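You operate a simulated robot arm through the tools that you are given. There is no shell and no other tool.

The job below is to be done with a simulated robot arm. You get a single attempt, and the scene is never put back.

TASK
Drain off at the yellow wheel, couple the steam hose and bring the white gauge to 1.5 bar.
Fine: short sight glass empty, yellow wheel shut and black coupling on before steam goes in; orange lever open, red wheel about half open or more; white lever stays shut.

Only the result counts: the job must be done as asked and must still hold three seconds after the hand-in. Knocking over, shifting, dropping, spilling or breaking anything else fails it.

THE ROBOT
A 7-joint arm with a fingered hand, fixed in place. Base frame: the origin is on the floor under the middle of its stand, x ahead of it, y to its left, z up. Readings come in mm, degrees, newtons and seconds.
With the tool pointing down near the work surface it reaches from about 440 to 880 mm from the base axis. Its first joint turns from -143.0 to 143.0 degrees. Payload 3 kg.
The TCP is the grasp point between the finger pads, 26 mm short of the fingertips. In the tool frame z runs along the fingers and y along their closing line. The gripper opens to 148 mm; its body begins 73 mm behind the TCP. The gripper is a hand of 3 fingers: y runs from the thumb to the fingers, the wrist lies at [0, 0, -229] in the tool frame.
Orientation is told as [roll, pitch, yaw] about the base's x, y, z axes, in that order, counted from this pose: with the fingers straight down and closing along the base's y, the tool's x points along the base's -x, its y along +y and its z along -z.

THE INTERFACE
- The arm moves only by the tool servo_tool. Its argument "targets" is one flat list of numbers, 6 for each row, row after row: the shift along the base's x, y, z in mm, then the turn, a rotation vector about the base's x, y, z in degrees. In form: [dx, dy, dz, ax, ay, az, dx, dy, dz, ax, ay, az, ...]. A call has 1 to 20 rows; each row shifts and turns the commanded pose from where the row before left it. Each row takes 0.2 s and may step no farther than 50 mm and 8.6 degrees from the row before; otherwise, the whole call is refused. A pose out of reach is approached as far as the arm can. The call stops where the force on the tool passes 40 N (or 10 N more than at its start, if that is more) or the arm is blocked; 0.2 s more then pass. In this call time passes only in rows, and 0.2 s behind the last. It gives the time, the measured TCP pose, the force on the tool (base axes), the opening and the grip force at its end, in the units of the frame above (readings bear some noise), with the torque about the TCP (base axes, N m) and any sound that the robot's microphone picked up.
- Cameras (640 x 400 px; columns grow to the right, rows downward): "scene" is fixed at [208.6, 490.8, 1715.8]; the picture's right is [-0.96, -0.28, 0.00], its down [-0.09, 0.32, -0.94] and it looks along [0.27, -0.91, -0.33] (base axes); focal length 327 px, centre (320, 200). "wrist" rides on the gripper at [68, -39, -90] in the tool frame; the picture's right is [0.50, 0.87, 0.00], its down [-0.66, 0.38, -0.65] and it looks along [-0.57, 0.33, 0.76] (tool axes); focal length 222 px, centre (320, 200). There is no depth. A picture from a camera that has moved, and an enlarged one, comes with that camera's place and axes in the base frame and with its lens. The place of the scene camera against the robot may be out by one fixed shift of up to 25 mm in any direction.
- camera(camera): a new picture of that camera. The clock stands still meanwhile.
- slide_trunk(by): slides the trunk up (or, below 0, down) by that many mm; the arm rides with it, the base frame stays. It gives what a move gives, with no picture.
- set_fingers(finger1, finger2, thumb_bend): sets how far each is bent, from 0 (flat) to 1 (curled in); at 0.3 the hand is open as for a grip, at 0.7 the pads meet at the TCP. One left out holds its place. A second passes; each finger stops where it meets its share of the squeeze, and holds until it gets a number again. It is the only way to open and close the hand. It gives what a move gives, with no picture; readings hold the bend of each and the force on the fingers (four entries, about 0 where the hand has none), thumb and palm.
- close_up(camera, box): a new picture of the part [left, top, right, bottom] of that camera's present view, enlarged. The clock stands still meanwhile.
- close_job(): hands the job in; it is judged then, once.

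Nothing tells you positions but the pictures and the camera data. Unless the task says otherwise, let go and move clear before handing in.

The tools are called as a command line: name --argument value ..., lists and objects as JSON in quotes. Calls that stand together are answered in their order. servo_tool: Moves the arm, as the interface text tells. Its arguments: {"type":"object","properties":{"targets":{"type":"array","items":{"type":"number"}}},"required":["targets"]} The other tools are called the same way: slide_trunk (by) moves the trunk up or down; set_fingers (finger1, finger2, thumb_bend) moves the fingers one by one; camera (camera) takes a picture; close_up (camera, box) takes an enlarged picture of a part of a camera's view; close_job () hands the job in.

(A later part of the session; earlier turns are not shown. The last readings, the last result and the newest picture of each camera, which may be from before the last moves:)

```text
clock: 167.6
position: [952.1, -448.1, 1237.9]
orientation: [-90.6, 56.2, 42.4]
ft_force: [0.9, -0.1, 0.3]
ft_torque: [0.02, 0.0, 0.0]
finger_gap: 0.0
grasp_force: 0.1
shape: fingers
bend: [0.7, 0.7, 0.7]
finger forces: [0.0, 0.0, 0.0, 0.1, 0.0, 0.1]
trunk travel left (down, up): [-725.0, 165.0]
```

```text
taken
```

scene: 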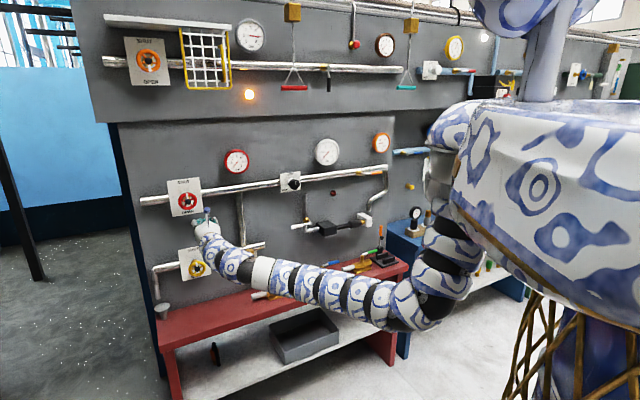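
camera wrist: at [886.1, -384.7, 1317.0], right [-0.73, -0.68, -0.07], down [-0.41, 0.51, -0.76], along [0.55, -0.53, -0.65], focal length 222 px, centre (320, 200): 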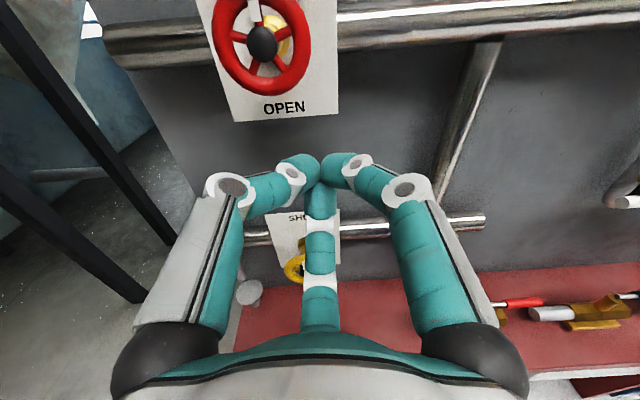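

The red wheel is right where expected, about [1051, −499.5, 1303]. I'll line up 100 mm in front of it, open the fingers and roll the hand clockwise first, to get the most room for a counter-clockwise turn.

servo_tool --targets '[15, 10.3, 32.5, 0, 0, 0, 15, 10.3, 32.5, 0, 0, 0]'

set_fingers --finger1 0.3 --finger2 0.3 --thumb_bend 0.3

servo_tool --targets '[0, 0, 0, 5.5, -5.7, 0, 0, 0, 0, 5.5, -5.7, 0, 0, 0, 0, 5.5, -5.7, 0, 0, 0, 0, 5.5, -5.7, 0]'

servo_tool --targets '[0, 0, 0, 5.5, -5.7, 0, 0, 0, 0, 5.5, -5.7, 0, 0, 0, 0, 5.5, -5.7, 0, 0, 0, 0, 5.5, -5.7, 0]'

camera --camera "wrist"

```text
clock: 168.2
position: [981.2, -428.2, 1305.2]
orientation: [-90.7, 56.3, 42.2]
ft_force: [0.6, 0.1, 0.4]
ft_torque: [0.0, 0.02, 0.01]
finger_gap: 0.0
grasp_force: 0.1
shape: fingers
bend: [0.7, 0.7, 0.7]
finger forces: [0.1, 0.0, 0.1, 0.0, 0.1, 0.0]
trunk travel left (down, up): [-725.0, 165.0]
```

```text
clock: 169.2
position: [980.9, -428.8, 1303.8]
orientation: [-90.7, 56.2, 42.3]
ft_force: [-0.7, 0.1, -0.3]
ft_torque: [-0.01, -0.02, 0.02]
finger_gap: 126.3
grasp_force: 0.1
shape: fingers
bend: [0.3, 0.3, 0.3]
finger forces: [0.0, 0.1, 0.0, 0.0, 0.0, 0.1]
trunk travel left (down, up): [-725.0, 165.0]
```

```text
clock: 170.2
position: [981.8, -429.7, 1301.2]
orientation: [-89.7, 24.4, 43.1]
ft_force: [0.8, -0.2, -0.7]
ft_torque: [-0.04, 0.0, -0.01]
finger_gap: 126.4
grasp_force: 0.0
shape: fingers
bend: [0.3, 0.3, 0.3]
finger forces: [0.1, 0.0, 0.0, 0.1, 0.0, 0.0]
trunk travel left (down, up): [-725.0, 165.0]
```

```text
clock: 171.2
position: [981.9, -428.9, 1302.8]
orientation: [-89.2, -7.3, 43.0]
ft_force: [-0.8, 0.4, -0.3]
ft_torque: [-0.01, 0.01, 0.02]
finger_gap: 126.5
grasp_force: 0.0
shape: fingers
bend: [0.3, 0.3, 0.3]
finger forces: [0.0, 0.0, 0.0, 0.0, 0.1, 0.1]
trunk travel left (down, up): [-725.0, 165.0]
```

```text
taken
camera wrist: at [868.3, -412.0, 1335.1], right [-0.29, -0.26, -0.92], down [0.06, 0.96, -0.28], along [0.96, -0.14, -0.26], focal length 222 px, centre (320, 200)
```

wrist: 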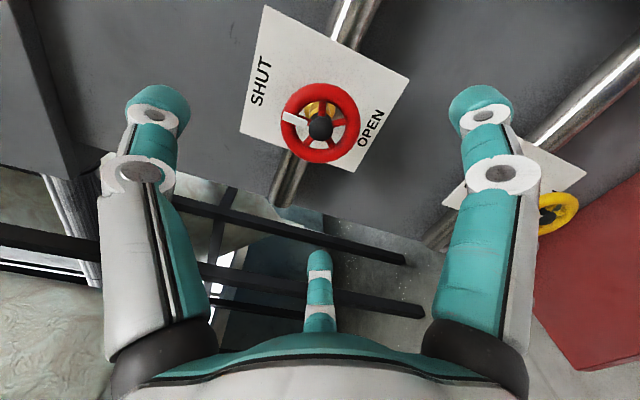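

It rolls freely and the wheel stays centred in view. I'll roll another 30° clockwise, then advance onto the wheel.

servo_tool --targets '[0, 0, 0, 5.5, -5.7, 0, 0, 0, 0, 5.5, -5.7, 0, 0, 0, 0, 5.5, -5.7, 0, 0, 0, 0, 5.5, -5.7, 0]'

servo_tool --targets '[14, -14.5, 0, 0, 0, 0, 14, -14.5, 0, 0, 0, 0]'

camera --camera "wrist"

```text
clock: 172.2
position: [982.7, -427.8, 1303.0]
orientation: [-88.7, -39.0, 42.7]
ft_force: [-0.6, 0.1, 0.7]
ft_torque: [0.0, -0.01, 0.0]
finger_gap: 126.4
grasp_force: 0.1
shape: fingers
bend: [0.3, 0.3, 0.3]
finger forces: [0.1, 0.0, 0.0, 0.1, 0.0, 0.0]
trunk travel left (down, up): [-725.0, 165.0]
```

```text
clock: 172.8
position: [1010.5, -458.0, 1302.7]
orientation: [-88.6, -38.9, 42.9]
ft_force: [-0.2, 0.0, -0.3]
ft_torque: [-0.03, 0.01, -0.02]
finger_gap: 126.8
grasp_force: 0.0
shape: fingers
bend: [0.3, 0.3, 0.3]
finger forces: [0.0, 0.0, 0.0, 0.1, 0.0, 0.0]
trunk travel left (down, up): [-725.0, 165.0]
```

```text
taken
camera wrist: at [892.4, -444.6, 1293.5], right [0.1, 0.12, -0.99], down [0.09, 0.99, 0.13], along [0.99, -0.1, 0.09], focal length 222 px, centre (320, 200)
```

wrist: 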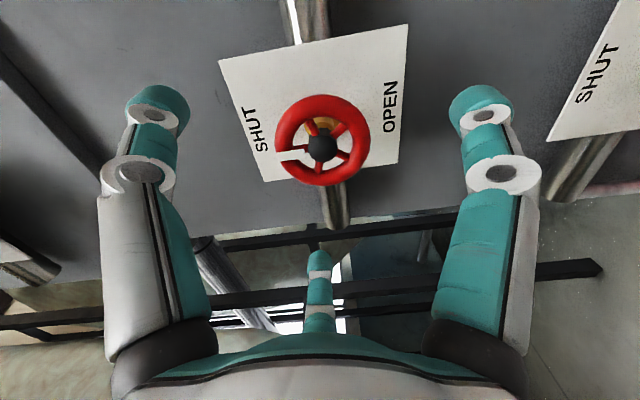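

Perfectly lined up. Advancing the last 58 mm.

servo_tool --targets '[10, -10.4, -0.3, 0, 0, 0, 10, -10.4, -0.3, 0, 0, 0, 10, -10.4, -0.3, 0, 0, 0]'

servo_tool --targets '[10, -10.4, -0.3, 0, 0, 0]'

camera --camera "wrist"

```text
clock: 173.6
position: [1039.5, -489.0, 1300.8]
orientation: [-88.6, -38.8, 42.7]
ft_force: [0.5, 0.6, -0.3]
ft_torque: [0.01, 0.01, -0.02]
finger_gap: 126.8
grasp_force: 0.0
shape: fingers
bend: [0.3, 0.3, 0.3]
finger forces: [0.0, 0.0, 0.0, 0.1, 0.1, 0.1]
trunk travel left (down, up): [-725.0, 165.0]
```

```text
clock: 174.0
position: [1051.4, -497.3, 1301.1]
orientation: [-88.6, -38.8, 43.0]
ft_force: [-0.5, 0.4, 0.7]
ft_torque: [-0.04, -0.03, 0.0]
finger_gap: 126.7
grasp_force: 0.0
shape: fingers
bend: [0.3, 0.3, 0.3]
finger forces: [0.0, 0.0, 0.0, 0.0, 0.0, 0.1]
trunk travel left (down, up): [-725.0, 165.0]
```

```text
taken
camera wrist: at [932.6, -485.6, 1291.8], right [0.1, 0.12, -0.99], down [0.09, 0.99, 0.13], along [0.99, -0.1, 0.09], focal length 222 px, centre (320, 200)
```

wrist: 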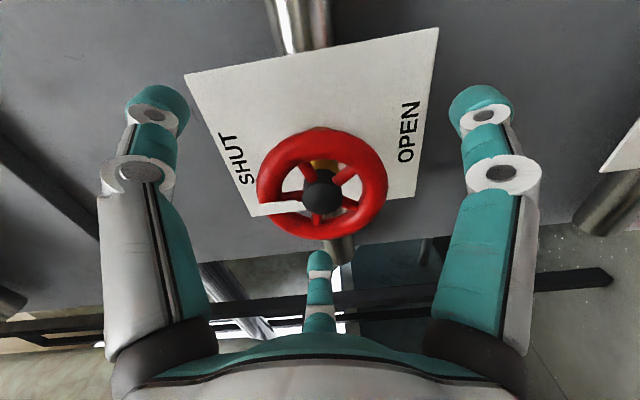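

Triangulating again puts the red wheel's rim about 13 mm deeper than the yellow's, near [1061, −507.5, 1301]. I'll advance that far and grip.

servo_tool --targets '[8.8, -9.6, 0, 0, 0, 0]'

camera --camera "wrist"

```text
clock: 174.4
position: [1060.0, -508.1, 1300.2]
orientation: [-88.6, -38.7, 42.8]
ft_force: [-0.1, -0.1, -0.2]
ft_torque: [0.0, -0.04, -0.04]
finger_gap: 126.6
grasp_force: 0.1
shape: fingers
bend: [0.3, 0.3, 0.3]
finger forces: [0.0, 0.1, 0.1, 0.0, 0.1, 0.0]
trunk travel left (down, up): [-725.0, 165.0]
```

```text
taken
camera wrist: at [941.1, -495.8, 1291.3], right [0.1, 0.12, -0.99], down [0.09, 0.99, 0.13], along [0.99, -0.1, 0.09], focal length 222 px, centre (320, 200)
```

wrist: 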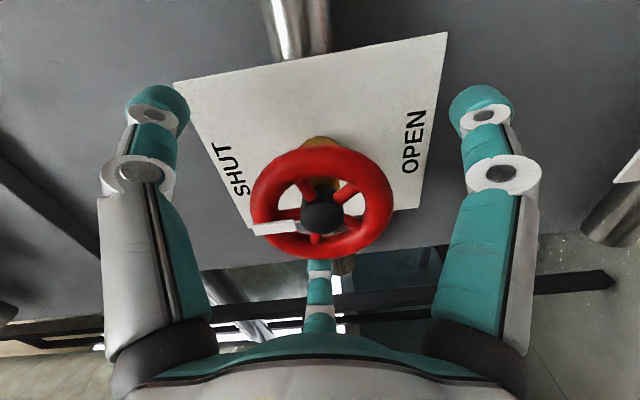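

Centred. Gripping the red wheel.

set_fingers --finger1 0.6 --finger2 0.6 --thumb_bend 0.6

servo_tool --targets '[0, 0, 0, -3.46, 3.6, 0, 0, 0, 0, -3.46, 3.6, 0, 0, 0, 0, -3.46, 3.6, 0, 0, 0, 0, -3.46, 3.6, 0]'

camera --camera "wrist"

close_up --camera "scene" --box '[220, 130, 350, 211]'

```text
clock: 175.4
position: [1058.1, -509.6, 1300.4]
orientation: [-88.6, -38.9, 42.7]
ft_force: [1.4, -2.8, 1.4]
ft_torque: [0.0, 0.05, 0.06]
finger_gap: 39.5
grasp_force: 7.2
shape: fingers
bend: [0.57, 0.57, 0.58]
finger forces: [3.7, 3.7, 0.0, 0.0, 6.6, 0.0]
trunk travel left (down, up): [-725.0, 165.0]
```

```text
clock: 176.4
position: [1060.3, -507.4, 1301.8]
orientation: [-89.0, -18.8, 43.1]
ft_force: [1.9, -3.2, 3.8]
ft_torque: [0.07, -0.02, 0.0]
finger_gap: 39.5
grasp_force: 7.4
shape: fingers
bend: [0.57, 0.57, 0.58]
finger forces: [3.1, 4.0, 0.0, 0.1, 7.3, 0.0]
trunk travel left (down, up): [-725.0, 165.0]
```

```text
taken
camera wrist: at [941.2, -495.4, 1318.9], right [-0.15, -0.12, -0.98], down [0.09, 0.99, -0.14], along [0.98, -0.11, -0.14], focal length 222 px, centre (320, 200)
```

wrist: 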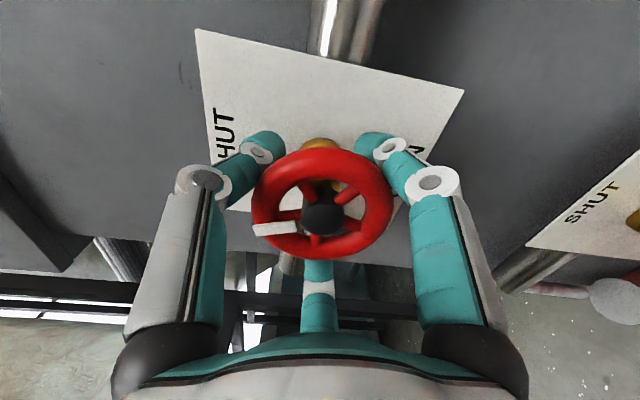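

```text
4.92 times, centred on (285, 170) of scene
camera zoom: at [208.6, 490.8, 1715.8], right [-0.96, -0.28, 0.0], down [-0.09, 0.32, -0.94], along [0.27, -0.91, -0.33], focal length 1608 px, centre (492, 345)
```

zoom: 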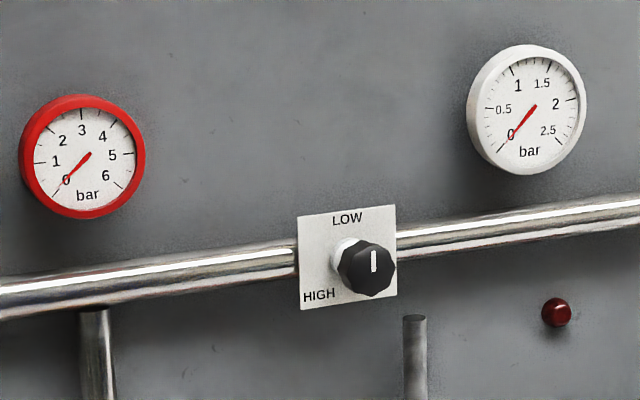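

The wheel follows the hand. The gauges still read 0 at about 20°; I'll keep opening and watch them.

servo_tool --targets '[0, 0, 0, -3.46, 3.6, 0, 0, 0, 0, -3.46, 3.6, 0, 0, 0, 0, -3.46, 3.6, 0, 0, 0, 0, -3.46, 3.6, 0]'

servo_tool --targets '[0, 0, 0, -3.46, 3.6, 0, 0, 0, 0, -3.46, 3.6, 0, 0, 0, 0, -3.46, 3.6, 0, 0, 0, 0, -3.46, 3.6, 0]'

camera --camera "wrist"

close_up --camera "scene" --box '[220, 130, 350, 211]'

```text
clock: 177.4
position: [1058.6, -509.5, 1301.3]
orientation: [-89.3, 1.3, 43.2]
ft_force: [2.8, -1.5, 3.8]
ft_torque: [0.02, -0.03, -0.01]
finger_gap: 39.1
grasp_force: 7.7
shape: fingers
bend: [0.57, 0.57, 0.58]
finger forces: [3.1, 4.7, 0.0, 0.0, 6.9, 0.0]
trunk travel left (down, up): [-725.0, 165.0]
```

```text
clock: 178.4
position: [1058.3, -507.8, 1301.5]
orientation: [-89.7, 21.2, 43.0]
ft_force: [5.2, 0.9, 3.2]
ft_torque: [0.02, -0.07, -0.03]
finger_gap: 39.4
grasp_force: 7.4
shape: fingers
bend: [0.58, 0.57, 0.58]
finger forces: [2.7, 4.7, 0.0, 0.0, 7.3, 0.0]
trunk travel left (down, up): [-725.0, 165.0]
```

```text
taken
camera wrist: at [962.2, -475.2, 1364.0], right [-0.57, -0.53, -0.63], down [-0.1, 0.8, -0.58], along [0.81, -0.27, -0.52], focal length 222 px, centre (320, 200)
```

wrist: 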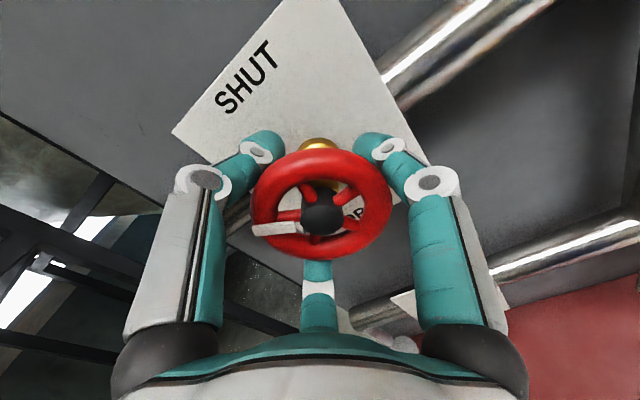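

```text
4.92 times, centred on (285, 170) of scene
camera zoom: at [208.6, 490.8, 1715.8], right [-0.96, -0.28, 0.0], down [-0.09, 0.32, -0.94], along [0.27, -0.91, -0.33], focal length 1608 px, centre (492, 345)
```

zoom: 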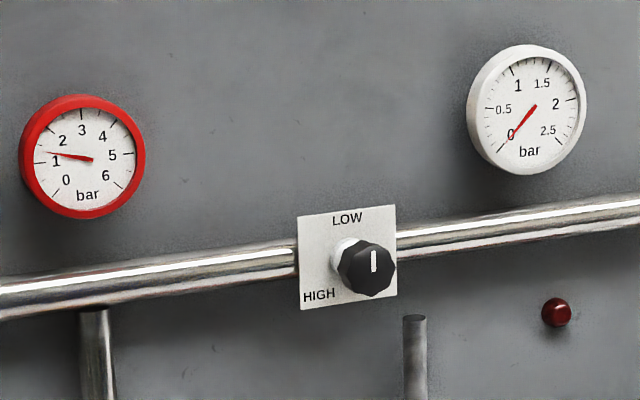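

Steam is coming in: the red gauge is rising and the white one is still at 0 with the regulator on LOW. I'll keep opening the red wheel well past half.

servo_tool --targets '[0, 0, 0, -3.46, 3.6, 0, 0, 0, 0, -3.46, 3.6, 0, 0, 0, 0, -3.46, 3.6, 0, 0, 0, 0, -3.46, 3.6, 0]'

servo_tool --targets '[0, 0, 0, -3.46, 3.6, 0, 0, 0, 0, -3.46, 3.6, 0, 0, 0, 0, -3.46, 3.6, 0, 0, 0, 0, -3.46, 3.6, 0]'

servo_tool --targets '[0, 0, 0, -3.46, 3.6, 0, 0, 0, 0, -3.46, 3.6, 0, 0, 0, 0, -3.46, 3.6, 0, 0, 0, 0, -3.46, 3.6, 0]'

camera --camera "wrist"

close_up --camera "scene" --box '[220, 130, 350, 211]'

```text
clock: 179.4
position: [1059.9, -507.8, 1301.8]
orientation: [-90.0, 41.2, 42.9]
ft_force: [5.7, 1.2, 3.1]
ft_torque: [0.01, -0.1, -0.03]
finger_gap: 38.9
grasp_force: 7.5
shape: fingers
bend: [0.58, 0.57, 0.58]
finger forces: [2.6, 4.2, 0.1, 0.1, 7.9, 0.0]
trunk travel left (down, up): [-725.0, 165.0]
```

```text
clock: 180.4
position: [1059.3, -507.0, 1301.6]
orientation: [-90.7, 61.0, 42.3]
ft_force: [5.6, 2.5, 0.0]
ft_torque: [-0.02, -0.08, -0.01]
finger_gap: 38.8
grasp_force: 7.3
shape: fingers
bend: [0.58, 0.57, 0.58]
finger forces: [2.4, 4.9, 0.0, 0.0, 6.7, 0.0]
trunk travel left (down, up): [-725.0, 165.0]
```

```text
clock: 181.4
position: [1060.6, -507.4, 1301.7]
orientation: [-94.1, 81.1, 39.1]
ft_force: [7.3, 4.5, -0.5]
ft_torque: [-0.04, -0.12, 0.03]
finger_gap: 39.0
grasp_force: 7.4
shape: fingers
bend: [0.58, 0.57, 0.58]
finger forces: [2.4, 4.0, 0.0, 0.0, 8.7, 0.0]
trunk travel left (down, up): [-725.0, 165.0]
```

```text
taken
camera wrist: at [1018.2, -421.6, 1373.9], right [-0.68, -0.63, 0.36], down [-0.64, 0.29, -0.71], along [0.35, -0.72, -0.6], focal length 222 px, centre (320, 200)
```

wrist: 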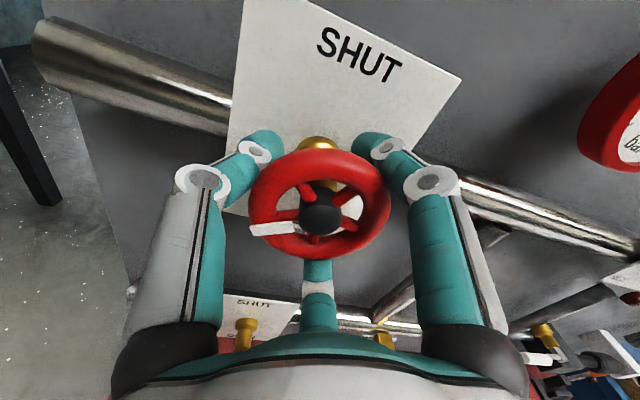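

```text
4.92 times, centred on (285, 170) of scene
camera zoom: at [208.6, 490.8, 1715.8], right [-0.96, -0.28, 0.0], down [-0.09, 0.32, -0.94], along [0.27, -0.91, -0.33], focal length 1608 px, centre (492, 345)
```

zoom: 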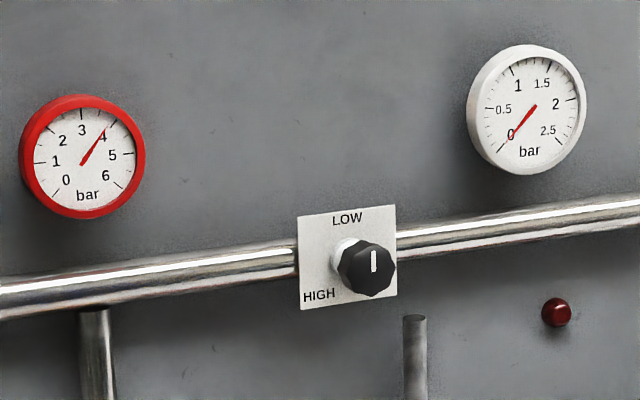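

The red gauge is past 4 bar with the wheel about 120° of 180° open. A further 20° for margin, then I'll let go.

servo_tool --targets '[0, 0, 0, -3.46, 3.6, 0, 0, 0, 0, -3.46, 3.6, 0, 0, 0, 0, -3.46, 3.6, 0, 0, 0, 0, -3.46, 3.6, 0]'

set_fingers --finger1 0.3 --finger2 0.3 --thumb_bend 0.3

servo_tool --targets '[-14, 14.5, 0, 0, 0, 0, -14, 14.5, 0, 0, 0, 0]'

camera --camera "wrist"

close_up --camera "scene" --box '[150, 130, 350, 255]'

```text
clock: 182.4
position: [1060.2, -508.0, 1300.8]
orientation: [94.4, 78.9, -132.3]
ft_force: [7.5, 5.9, -2.0]
ft_torque: [0.03, -0.1, 0.03]
finger_gap: 38.8
grasp_force: 7.4
shape: fingers
bend: [0.58, 0.57, 0.57]
finger forces: [2.7, 3.6, 0.1, 0.0, 9.1, 0.0]
trunk travel left (down, up): [-725.0, 165.0]
```

```text
clock: 183.4
position: [1058.2, -509.1, 1301.4]
orientation: [94.8, 79.0, -132.1]
ft_force: [-0.3, 0.5, 2.2]
ft_torque: [-0.02, 0.02, 0.0]
finger_gap: 126.7
grasp_force: 0.1
shape: fingers
bend: [0.3, 0.3, 0.3]
finger forces: [0.0, 0.0, 0.1, 0.0, 0.0, 0.0]
trunk travel left (down, up): [-725.0, 165.0]
```

```text
clock: 184.0
position: [1030.4, -480.4, 1302.8]
orientation: [95.0, 79.0, -131.9]
ft_force: [-0.1, -0.3, 0.4]
ft_torque: [0.01, 0.02, 0.03]
finger_gap: 126.4
grasp_force: 0.0
shape: fingers
bend: [0.3, 0.3, 0.3]
finger forces: [0.0, 0.0, 0.0, 0.1, 0.1, 0.0]
trunk travel left (down, up): [-725.0, 165.0]
```

```text
taken
camera wrist: at [1004.3, -378.9, 1361.1], right [-0.56, -0.51, 0.66], down [-0.8, 0.13, -0.58], along [0.21, -0.85, -0.48], focal length 222 px, centre (320, 200)
```

wrist: 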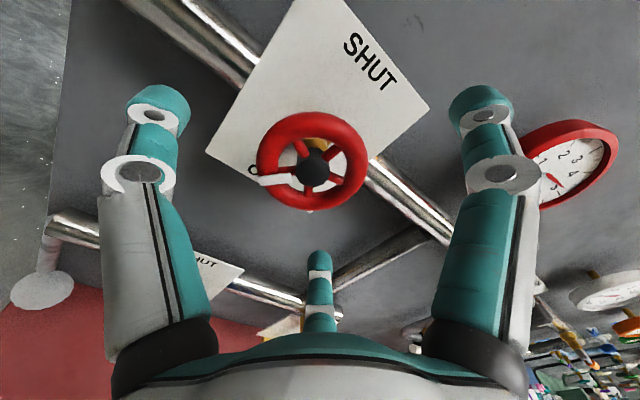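

```text
3.20 times, centred on (250, 192) of scene
camera zoom: at [208.6, 490.8, 1715.8], right [-0.96, -0.28, 0.0], down [-0.09, 0.32, -0.94], along [0.27, -0.91, -0.33], focal length 1045 px, centre (544, 224)
```

zoom: 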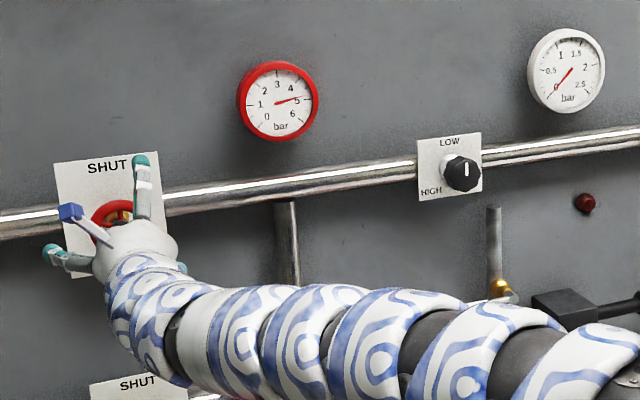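

The red gauge is near 5 bar, the wheel is well over half open and the white gauge is at 0. Now the regulator knob: I'll back away, roll the camera upright and move to the middle, with the trunk raised.

servo_tool --targets '[-14, 14.5, -5, 0, 0, 0, -14, 14.5, -5, 0, 0, 0, -14, 14.5, -10, 0, 0, 0]'

servo_tool --targets '[-10, 0, -15, 5.2, -5.4, 0, -10, 0, -15, 5.2, -5.4, 0, -10, 0, -15, 5.2, -5.4, 0, -10, 0, -15, 5.2, -5.4, 0, 0, 0, 0, 5.2, -5.4, 0, 0, 0, 0, 5.2, -5.4, 0]'

servo_tool --targets '[-32, -15, -22, 0, 0, 0, -32, -18, -22, 0, 0, 0, -32, -36, -22, 0, 0, 0, -32, -36, -5, 0, 0, 0]'

servo_tool --targets '[-32, -36, -5, 0, 0, 0, -32, -36, 0, 0, 0, 0, -20, -20, 0, 0, 0, 0]'

```text
clock: 184.8
position: [1009.2, -456.3, 1295.2]
orientation: [95.1, 79.0, -131.6]
ft_force: [0.2, 0.0, -0.8]
ft_torque: [0.02, 0.0, -0.02]
finger_gap: 126.5
grasp_force: 0.1
shape: fingers
bend: [0.3, 0.3, 0.3]
finger forces: [0.1, 0.0, 0.1, 0.0, 0.0, 0.0]
out of reach, approached as far as the arm can: row 2, 3
trunk travel left (down, up): [-725.0, 165.0]
```

```text
clock: 186.2
position: [973.4, -452.5, 1228.0]
orientation: [-90.3, 55.9, 42.5]
ft_force: [-0.5, 0.2, -0.2]
ft_torque: [-0.02, 0.02, 0.0]
finger_gap: 126.6
grasp_force: 0.1
shape: fingers
bend: [0.3, 0.3, 0.3]
finger forces: [0.0, 0.0, 0.0, 0.1, 0.0, 0.0]
out of reach, approached as far as the arm can: row 2
trunk travel left (down, up): [-725.0, 165.0]
```

```text
refused: row 3 steps farther than a row can; nothing moved
```

```text
clock: 187.0
position: [890.2, -544.2, 1223.3]
orientation: [-90.4, 56.0, 42.6]
ft_force: [-0.1, 0.1, 0.2]
ft_torque: [0.03, 0.0, 0.03]
finger_gap: 127.0
grasp_force: 0.1
shape: fingers
bend: [0.3, 0.3, 0.3]
finger forces: [0.0, 0.1, 0.0, 0.0, 0.0, 0.2]
trunk travel left (down, up): [-725.0, 165.0]
```

One call was refused for step size but nothing went wrong; the hand is clear of the wall. Continuing toward the middle with shorter rows.

servo_tool --targets '[-30, -17, -19, 0, 0, 0, -30, -17, -19, 0, 0, 0, -30, -17, -19, 0, 0, 0]'

servo_tool --targets '[-30, -17, -19, 0, 0, 0, -30, -17, -19, 0, 0, 0]'

slide_trunk --by 160

camera --camera "wrist"

camera --camera "scene"

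```text
clock: 187.8
position: [800.1, -595.8, 1165.9]
orientation: [-90.4, 56.0, 42.7]
ft_force: [0.2, 0.0, -0.1]
ft_torque: [-0.03, -0.02, 0.01]
finger_gap: 126.8
grasp_force: 0.0
shape: fingers
bend: [0.3, 0.3, 0.3]
finger forces: [0.1, 0.0, 0.1, 0.0, 0.0, 0.0]
trunk travel left (down, up): [-725.0, 165.0]
```

```text
clock: 188.4
position: [739.3, -629.0, 1127.8]
orientation: [-90.4, 56.0, 42.6]
ft_force: [-0.2, 0.3, 0.7]
ft_torque: [0.0, -0.03, 0.01]
finger_gap: 126.8
grasp_force: 0.0
shape: fingers
bend: [0.3, 0.3, 0.3]
finger forces: [0.1, 0.0, 0.0, 0.0, 0.0, 0.0]
trunk travel left (down, up): [-725.0, 165.0]
```

```text
clock: 190.2
position: [741.5, -630.6, 1289.1]
orientation: [-90.4, 56.0, 42.6]
ft_force: [-0.2, 0.5, 0.2]
ft_torque: [-0.03, 0.01, -0.02]
finger_gap: 127.0
grasp_force: 0.0
shape: fingers
bend: [0.3, 0.3, 0.3]
finger forces: [0.0, 0.0, 0.1, 0.1, 0.0, 0.0]
trunk travel left (down, up): [-885.0, 5.0]
```

```text
taken
camera wrist: at [674.8, -566.8, 1366.6], right [-0.73, -0.68, -0.07], down [-0.4, 0.51, -0.76], along [0.55, -0.53, -0.65], focal length 222 px, centre (320, 200)
```

wrist: 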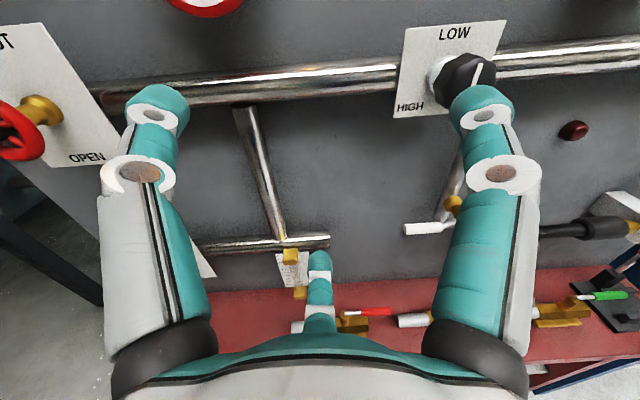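

```text
taken
```

scene: 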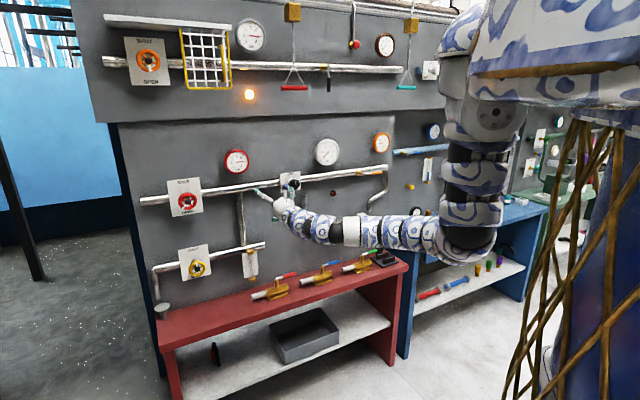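

The knob is at about [737, −835, 1306], pointer on LOW. I'll line up about 80 mm in front of it.

servo_tool --targets '[-15, -37, 2.7, 0, 0, 0, -15, -37, 2.7, 0, 0, 0]'

servo_tool --targets '[-15, -37, 2.7, 0, 0, 0, -15, -37, 2.7, 0, 0, 0]'

camera --camera "wrist"

```text
clock: 190.8
position: [711.6, -703.8, 1295.7]
orientation: [-90.4, 55.8, 42.6]
ft_force: [-0.1, 0.3, -0.1]
ft_torque: [0.0, 0.01, 0.0]
finger_gap: 126.9
grasp_force: 0.0
shape: fingers
bend: [0.3, 0.3, 0.3]
finger forces: [0.0, 0.0, 0.0, 0.0, 0.1, 0.0]
trunk travel left (down, up): [-885.0, 5.0]
```

```text
clock: 191.4
position: [678.5, -778.1, 1300.2]
orientation: [-90.1, 56.0, 42.5]
ft_force: [0.2, 0.2, 0.0]
ft_torque: [-0.03, -0.03, -0.03]
finger_gap: 126.6
grasp_force: 0.0
shape: fingers
bend: [0.3, 0.3, 0.3]
finger forces: [0.0, 0.0, 0.0, 0.0, 0.0, 0.0]
trunk travel left (down, up): [-885.0, 5.0]
```

```text
taken
camera wrist: at [613.9, -715.6, 1377.7], right [-0.73, -0.68, -0.07], down [-0.4, 0.51, -0.76], along [0.55, -0.53, -0.65], focal length 222 px, centre (320, 200)
```

wrist: 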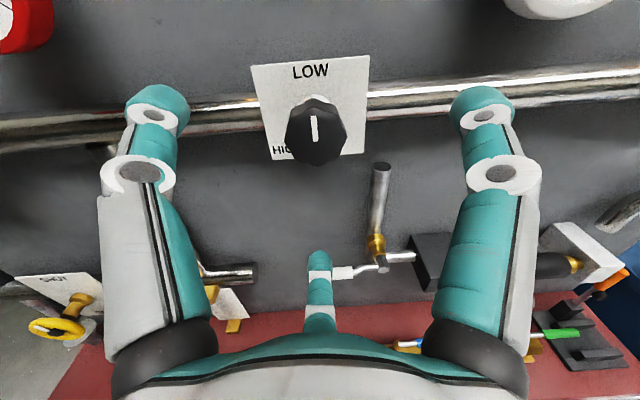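

The knob's front centre is at about [736, −835.5, 1305], 50 mm across. I'll roll the hand clockwise first for range, then check alignment.

servo_tool --targets '[0, 0, 0, 5.5, -5.7, 0, 0, 0, 0, 5.5, -5.7, 0, 0, 0, 0, 5.5, -5.7, 0, 0, 0, 0, 5.5, -5.7, 0, 0, 0, 0, 5.5, -5.7, 0]'

servo_tool --targets '[0, 0, 0, 5.5, -5.7, 0, 0, 0, 0, 5.5, -5.7, 0, 0, 0, 0, 5.5, -5.7, 0, 0, 0, 0, 5.5, -5.7, 0]'

camera --camera "wrist"

```text
clock: 192.6
position: [680.4, -778.6, 1300.3]
orientation: [-89.3, 16.4, 43.1]
ft_force: [-0.3, 0.8, 0.4]
ft_torque: [-0.03, -0.01, 0.02]
finger_gap: 126.8
grasp_force: 0.0
shape: fingers
bend: [0.3, 0.3, 0.3]
finger forces: [0.0, 0.0, 0.1, 0.0, 0.1, 0.0]
trunk travel left (down, up): [-885.0, 5.0]
```

```text
clock: 193.6
position: [680.4, -776.9, 1298.9]
orientation: [-88.9, -15.5, 43.3]
ft_force: [-0.3, -1.2, 0.6]
ft_torque: [0.01, 0.0, 0.0]
finger_gap: 127.0
grasp_force: 0.0
shape: fingers
bend: [0.3, 0.3, 0.3]
finger forces: [0.0, 0.0, 0.0, 0.1, 0.0, 0.0]
trunk travel left (down, up): [-885.0, 5.0]
```

```text
taken
camera wrist: at [563.8, -763.6, 1321.3], right [-0.19, -0.16, -0.97], down [0.08, 0.98, -0.18], along [0.98, -0.11, -0.18], focal length 222 px, centre (320, 200)
```

wrist: 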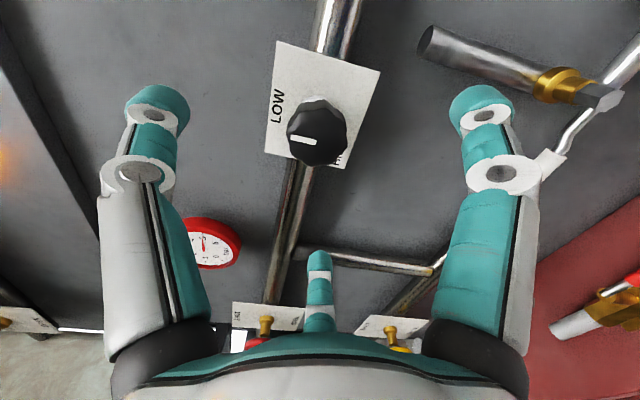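

Well aligned. Advancing toward the knob in two stages.

servo_tool --targets '[10.5, -11, 1.2, 0, 0, 0, 10.5, -11, 1.2, 0, 0, 0, 10.5, -11, 1.2, 0, 0, 0, 8, -8.5, 1, 0, 0, 0]'

camera --camera "wrist"

```text
clock: 194.6
position: [719.4, -819.1, 1304.6]
orientation: [-89.0, -15.4, 43.2]
ft_force: [0.3, -0.4, -0.3]
ft_torque: [0.0, 0.02, 0.04]
finger_gap: 126.9
grasp_force: 0.0
shape: fingers
bend: [0.3, 0.3, 0.3]
finger forces: [0.1, 0.0, 0.0, 0.0, 0.1, 0.0]
trunk travel left (down, up): [-885.0, 5.0]
```

```text
taken
camera wrist: at [603.7, -805.4, 1326.1], right [-0.19, -0.16, -0.97], down [0.08, 0.98, -0.18], along [0.98, -0.11, -0.18], focal length 222 px, centre (320, 200)
```

wrist: 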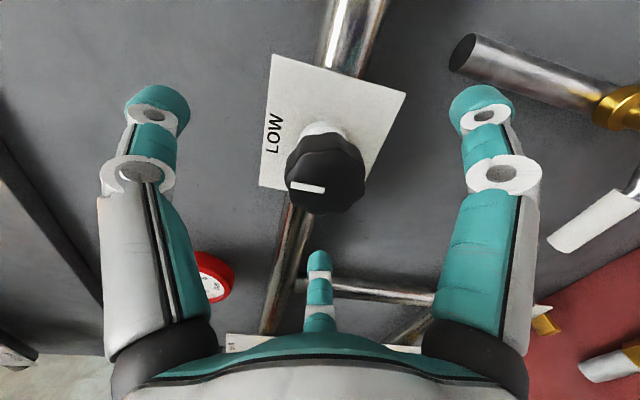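

servo_tool --targets '[8.7, -9, -1.5, 0, 0, 0, 8.7, -9, -1.5, 0, 0, 0]'

camera --camera "wrist"

```text
clock: 195.2
position: [737.0, -838.0, 1300.2]
orientation: [-88.9, -15.4, 43.1]
ft_force: [1.1, 0.4, -0.8]
ft_torque: [-0.02, 0.03, -0.04]
finger_gap: 127.2
grasp_force: 0.1
shape: fingers
bend: [0.3, 0.3, 0.3]
finger forces: [0.0, 0.1, 0.0, 0.0, 0.0, 0.0]
trunk travel left (down, up): [-885.0, 5.0]
```

```text
taken
camera wrist: at [621.0, -823.8, 1322.7], right [-0.2, -0.16, -0.97], down [0.08, 0.98, -0.18], along [0.98, -0.11, -0.18], focal length 222 px, centre (320, 200)
```

wrist: 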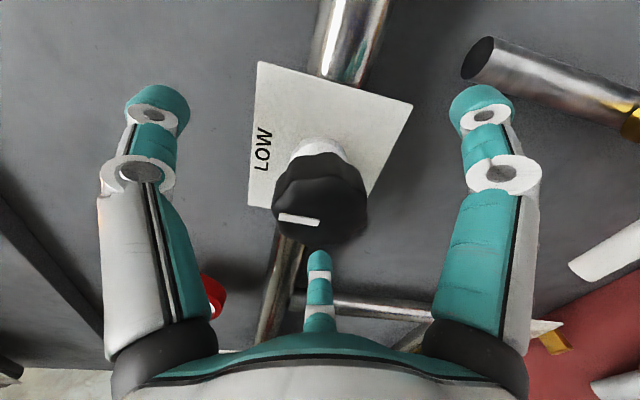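

Centred on the knob. Closing the fingers gently.

set_fingers --finger1 0.64 --finger2 0.64 --thumb_bend 0.64

camera --camera "wrist"

close_up --camera "scene" --box '[220, 120, 350, 201]'

```text
clock: 196.2
position: [737.3, -838.5, 1302.3]
orientation: [-89.0, -15.4, 43.2]
ft_force: [1.0, -2.5, 1.2]
ft_torque: [-0.02, -0.04, 0.02]
finger_gap: 28.7
grasp_force: 6.3
shape: fingers
bend: [0.6, 0.6, 0.61]
finger forces: [3.1, 3.7, 0.0, 0.0, 5.0, 0.0]
trunk travel left (down, up): [-885.0, 5.0]
```

```text
taken
camera wrist: at [621.1, -823.7, 1323.3], right [-0.2, -0.16, -0.97], down [0.08, 0.98, -0.18], along [0.98, -0.11, -0.18], focal length 222 px, centre (320, 200)
```

wrist: 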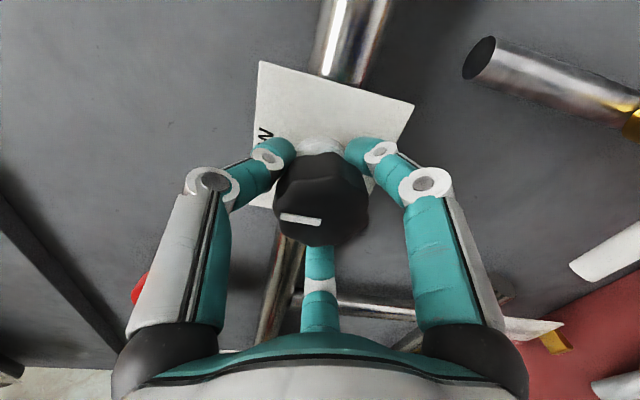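

```text
4.92 times, centred on (285, 160) of scene
camera zoom: at [208.6, 490.8, 1715.8], right [-0.96, -0.28, 0.0], down [-0.09, 0.32, -0.94], along [0.27, -0.91, -0.33], focal length 1608 px, centre (492, 394)
```

zoom: 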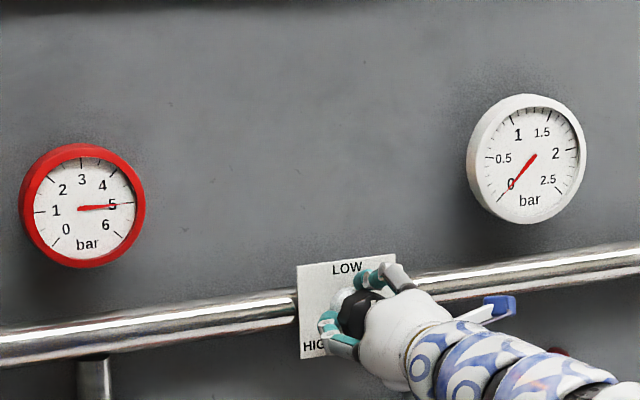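

The knob is held and the white gauge is in view. I'll turn toward HIGH (counter-clockwise) by 20° and read the gauge.

servo_tool --targets '[0, 0, 0, -3.46, 3.6, 0, 0, 0, 0, -3.46, 3.6, 0, 0, 0, 0, -3.46, 3.6, 0, 0, 0, 0, -3.46, 3.6, 0]'

servo_tool --targets '[0, 0, 0, 0, 0, 0, 0, 0, 0, 0, 0, 0, 0, 0, 0, 0, 0, 0, 0, 0, 0, 0, 0, 0, 0, 0, 0, 0, 0, 0]'

camera --camera "wrist"

close_up --camera "scene" --box '[300, 130, 350, 161]'

```text
clock: 197.2
position: [736.8, -836.8, 1301.2]
orientation: [-89.2, 4.8, 43.2]
ft_force: [4.0, -4.8, 5.3]
ft_torque: [0.12, -0.24, 0.0]
finger_gap: 30.3
grasp_force: 7.7
shape: fingers
bend: [0.61, 0.6, 0.61]
finger forces: [3.9, 4.8, 0.1, 0.0, 6.2, 0.0]
trunk travel left (down, up): [-885.0, 5.0]
```

```text
clock: 198.4
position: [737.0, -838.0, 1301.0]
orientation: [-89.2, 4.8, 43.1]
ft_force: [4.4, -5.4, 5.1]
ft_torque: [0.14, -0.25, -0.04]
finger_gap: 30.3
grasp_force: 7.9
shape: fingers
bend: [0.61, 0.6, 0.61]
finger forces: [3.6, 5.0, 0.0, 0.1, 6.4, 0.0]
trunk travel left (down, up): [-885.0, 5.0]
```

```text
taken
camera wrist: at [629.4, -815.4, 1347.3], right [-0.42, -0.38, -0.82], down [0.0, 0.91, -0.42], along [0.91, -0.18, -0.38], focal length 222 px, centre (320, 200)
```

wrist: 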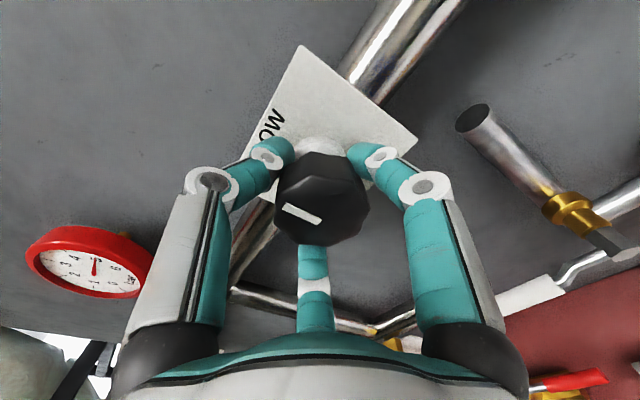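

```text
12.80 times, centred on (325, 146) of scene
camera zoom: at [208.6, 490.8, 1715.8], right [-0.96, -0.28, 0.0], down [-0.09, 0.32, -0.94], along [0.27, -0.91, -0.33], focal length 4181 px, centre (256, 898)
```

zoom: 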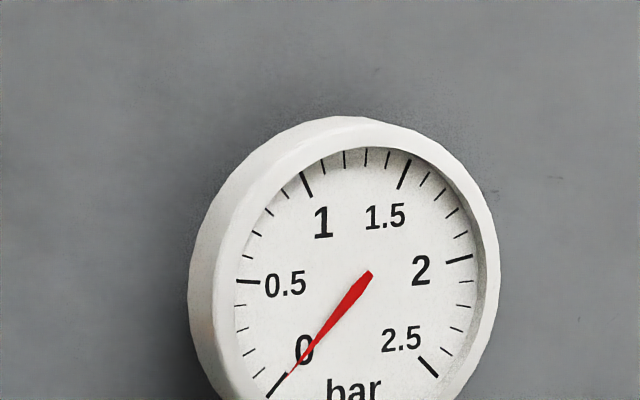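

The knob seems to have slipped in my fingers rather than turned: torque is about 0.26 N·m and the gauge hasn't moved. I'll zoom in on the knob's pointer.

close_up --camera "wrist" --box '[230, 30, 430, 260]'

close_up --camera "scene" --box '[270, 165, 330, 202]'

```text
1.74 times, centred on (330, 145) of wrist
camera zoom: at [629.4, -815.4, 1347.3], right [-0.42, -0.38, -0.82], down [0.0, 0.91, -0.42], along [0.91, -0.18, -0.38], focal length 386 px, centre (303, 296)
```

zoom: 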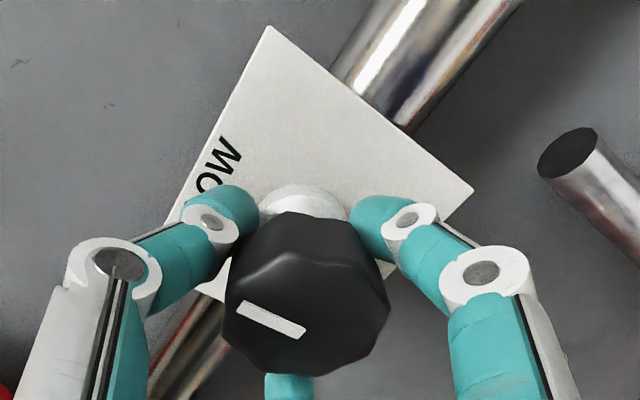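

```text
10.67 times, centred on (300, 184) of scene
camera zoom: at [208.6, 490.8, 1715.8], right [-0.96, -0.28, 0.0], down [-0.09, 0.32, -0.94], along [0.27, -0.91, -0.33], focal length 3484 px, centre (533, 376)
```

zoom: 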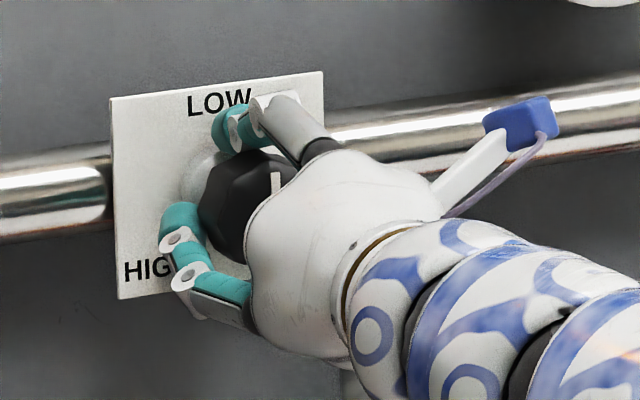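

The pointer hasn't turned at all, so LOW is probably the stop in that direction and HIGH lies the long way round, clockwise. I'll turn clockwise and see whether the knob follows.

servo_tool --targets '[0, 0, 0, 3.46, -3.6, 0, 0, 0, 0, 3.46, -3.6, 0, 0, 0, 0, 3.46, -3.6, 0, 0, 0, 0, 3.46, -3.6, 0]'

close_up --camera "scene" --box '[270, 165, 330, 202]'

close_up --camera "wrist" --box '[230, 30, 430, 260]'

close_up --camera "scene" --box '[300, 130, 350, 161]'

```text
clock: 199.4
position: [737.8, -836.8, 1300.9]
orientation: [-88.9, -15.3, 43.1]
ft_force: [6.0, -1.2, 5.0]
ft_torque: [-0.04, 0.02, 0.02]
finger_gap: 29.3
grasp_force: 6.1
shape: fingers
bend: [0.6, 0.61, 0.61]
finger forces: [3.2, 4.8, 0.0, 0.0, 5.0, 0.0]
trunk travel left (down, up): [-885.0, 5.0]
```

```text
10.67 times, centred on (300, 184) of scene
camera zoom: at [208.6, 490.8, 1715.8], right [-0.96, -0.28, 0.0], down [-0.09, 0.32, -0.94], along [0.27, -0.91, -0.33], focal length 3484 px, centre (533, 376)
```

zoom: 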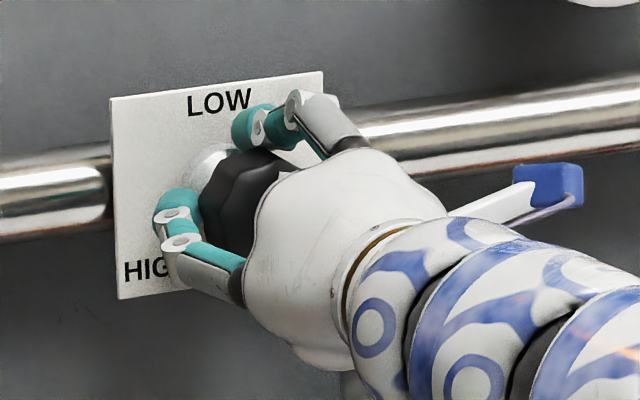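

```text
1.74 times, centred on (330, 145) of wrist
camera zoom: at [621.4, -823.2, 1323.0], right [-0.2, -0.16, -0.97], down [0.08, 0.98, -0.18], along [0.98, -0.11, -0.18], focal length 386 px, centre (303, 296)
```

zoom: 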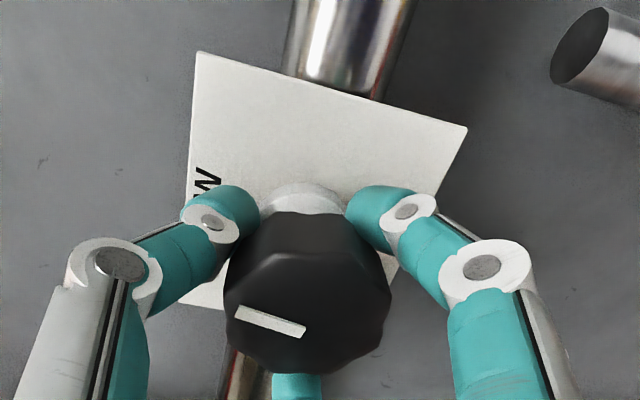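

```text
12.80 times, centred on (325, 146) of scene
camera zoom: at [208.6, 490.8, 1715.8], right [-0.96, -0.28, 0.0], down [-0.09, 0.32, -0.94], along [0.27, -0.91, -0.33], focal length 4181 px, centre (256, 898)
```

zoom: 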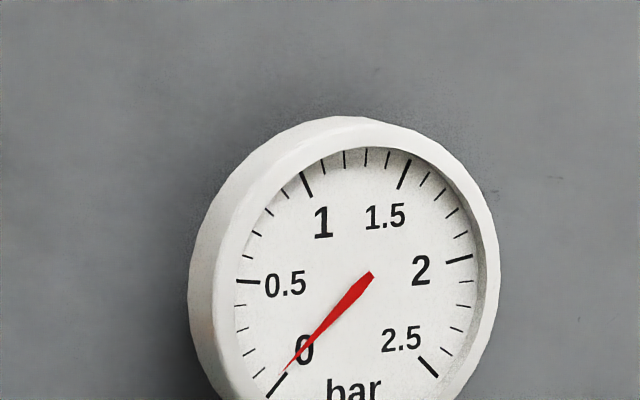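

This time the knob followed: the pointer turned clockwise with the hand and the white gauge has just started to lift. I'll continue clockwise in small steps.

servo_tool --targets '[0, 0, 0, 3.46, -3.6, 0, 0, 0, 0, 3.46, -3.6, 0, 0, 0, 0, 3.46, -3.6, 0, 0, 0, 0, 3.46, -3.6, 0]'

servo_tool --targets '[0, 0, 0, 3.46, -3.6, 0, 0, 0, 0, 3.46, -3.6, 0, 0, 0, 0, 3.46, -3.6, 0, 0, 0, 0, 3.46, -3.6, 0]'

servo_tool --targets '[0, 0, 0, 0, 0, 0, 0, 0, 0, 0, 0, 0, 0, 0, 0, 0, 0, 0, 0, 0, 0, 0, 0, 0, 0, 0, 0, 0, 0, 0, 0, 0, 0, 0, 0, 0, 0, 0, 0, 0, 0, 0, 0, 0, 0, 0, 0, 0]'

close_up --camera "scene" --box '[300, 130, 350, 161]'

close_up --camera "wrist" --box '[230, 30, 430, 260]'

```text
clock: 200.4
position: [737.0, -837.6, 1299.1]
orientation: [-88.5, -35.2, 42.9]
ft_force: [6.4, -3.3, 5.6]
ft_torque: [-0.03, -0.05, 0.02]
finger_gap: 28.8
grasp_force: 6.6
shape: fingers
bend: [0.6, 0.6, 0.61]
finger forces: [3.2, 4.7, 0.1, 0.0, 5.0, 0.1]
trunk travel left (down, up): [-885.0, 5.0]
```

```text
clock: 201.4
position: [737.4, -836.6, 1300.3]
orientation: [-88.0, -55.2, 42.5]
ft_force: [4.8, -4.0, 4.7]
ft_torque: [-0.04, 0.0, -0.01]
finger_gap: 28.6
grasp_force: 6.4
shape: fingers
bend: [0.6, 0.6, 0.61]
finger forces: [3.2, 4.2, 0.1, 0.1, 4.7, 0.0]
trunk travel left (down, up): [-885.0, 5.0]
```

```text
clock: 203.2
position: [737.4, -838.8, 1300.5]
orientation: [-88.1, -55.3, 42.6]
ft_force: [2.9, -3.9, 2.5]
ft_torque: [0.0, 0.0, -0.01]
finger_gap: 28.6
grasp_force: 5.8
shape: fingers
bend: [0.6, 0.6, 0.61]
finger forces: [3.6, 3.8, 0.1, 0.0, 4.7, 0.0]
trunk travel left (down, up): [-885.0, 5.0]
```

```text
12.80 times, centred on (325, 146) of scene
camera zoom: at [208.6, 490.8, 1715.8], right [-0.96, -0.28, 0.0], down [-0.09, 0.32, -0.94], along [0.27, -0.91, -0.33], focal length 4181 px, centre (256, 898)
```

zoom: 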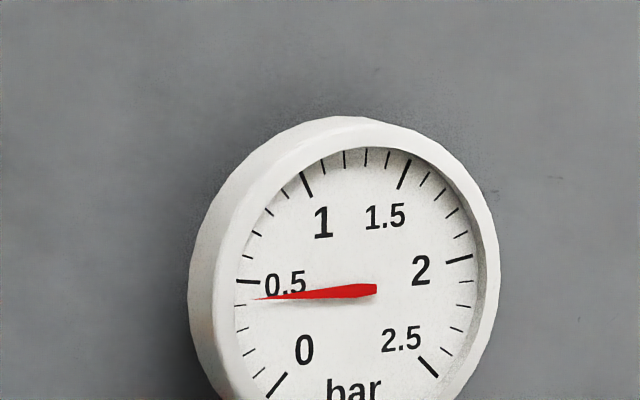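

```text
1.74 times, centred on (330, 145) of wrist
camera zoom: at [623.6, -821.3, 1269.8], right [0.29, 0.31, -0.9], down [0.04, 0.94, 0.34], along [0.95, -0.13, 0.26], focal length 386 px, centre (303, 296)
```

zoom: 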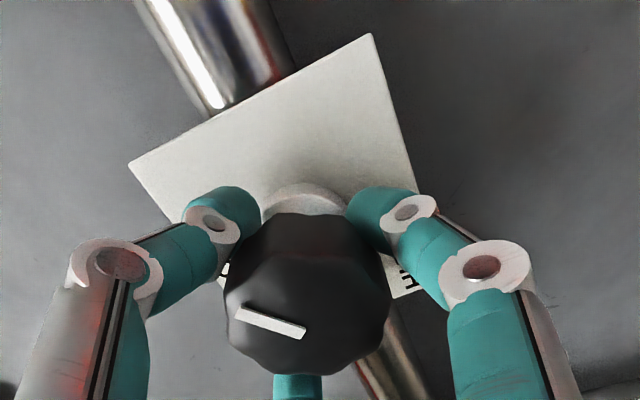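

The white gauge is at about 0.45 bar. I notice a reddish glow on the hand, so I'll check the whole scene, including the red lamp on the wall.

camera --camera "scene"

close_up --camera "scene" --box '[280, 160, 400, 235]'

close_up --camera "scene" --box '[300, 130, 350, 161]'

```text
taken
```

scene: 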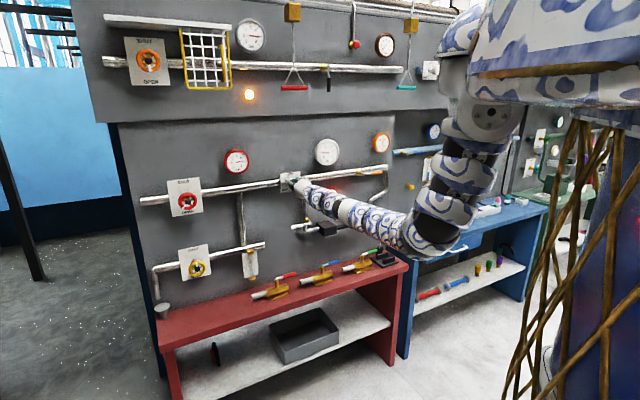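

```text
5.33 times, centred on (340, 198) of scene
camera zoom: at [208.6, 490.8, 1715.8], right [-0.96, -0.28, 0.0], down [-0.09, 0.32, -0.94], along [0.27, -0.91, -0.33], focal length 1742 px, centre (213, 213)
```

zoom: 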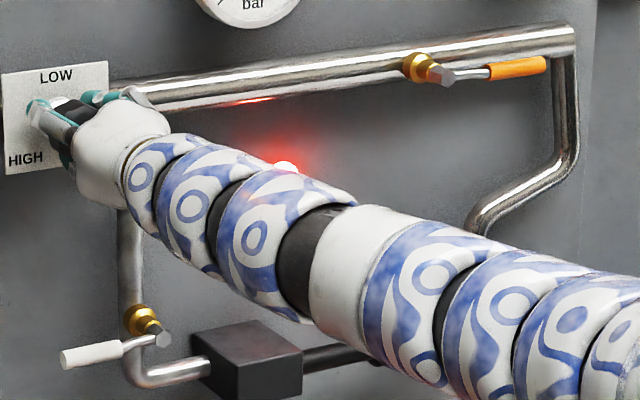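

```text
12.80 times, centred on (325, 146) of scene
camera zoom: at [208.6, 490.8, 1715.8], right [-0.96, -0.28, 0.0], down [-0.09, 0.32, -0.94], along [0.27, -0.91, -0.33], focal length 4181 px, centre (256, 898)
```

zoom: 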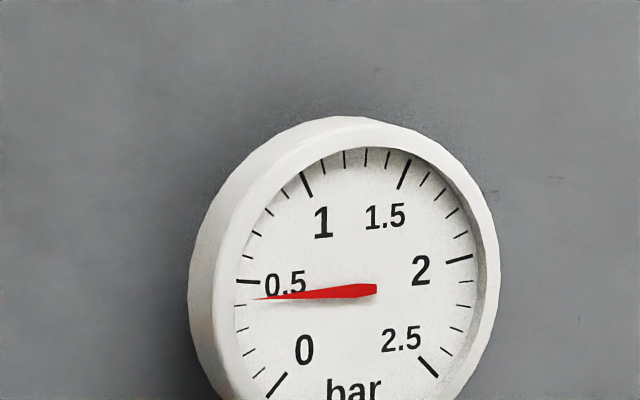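

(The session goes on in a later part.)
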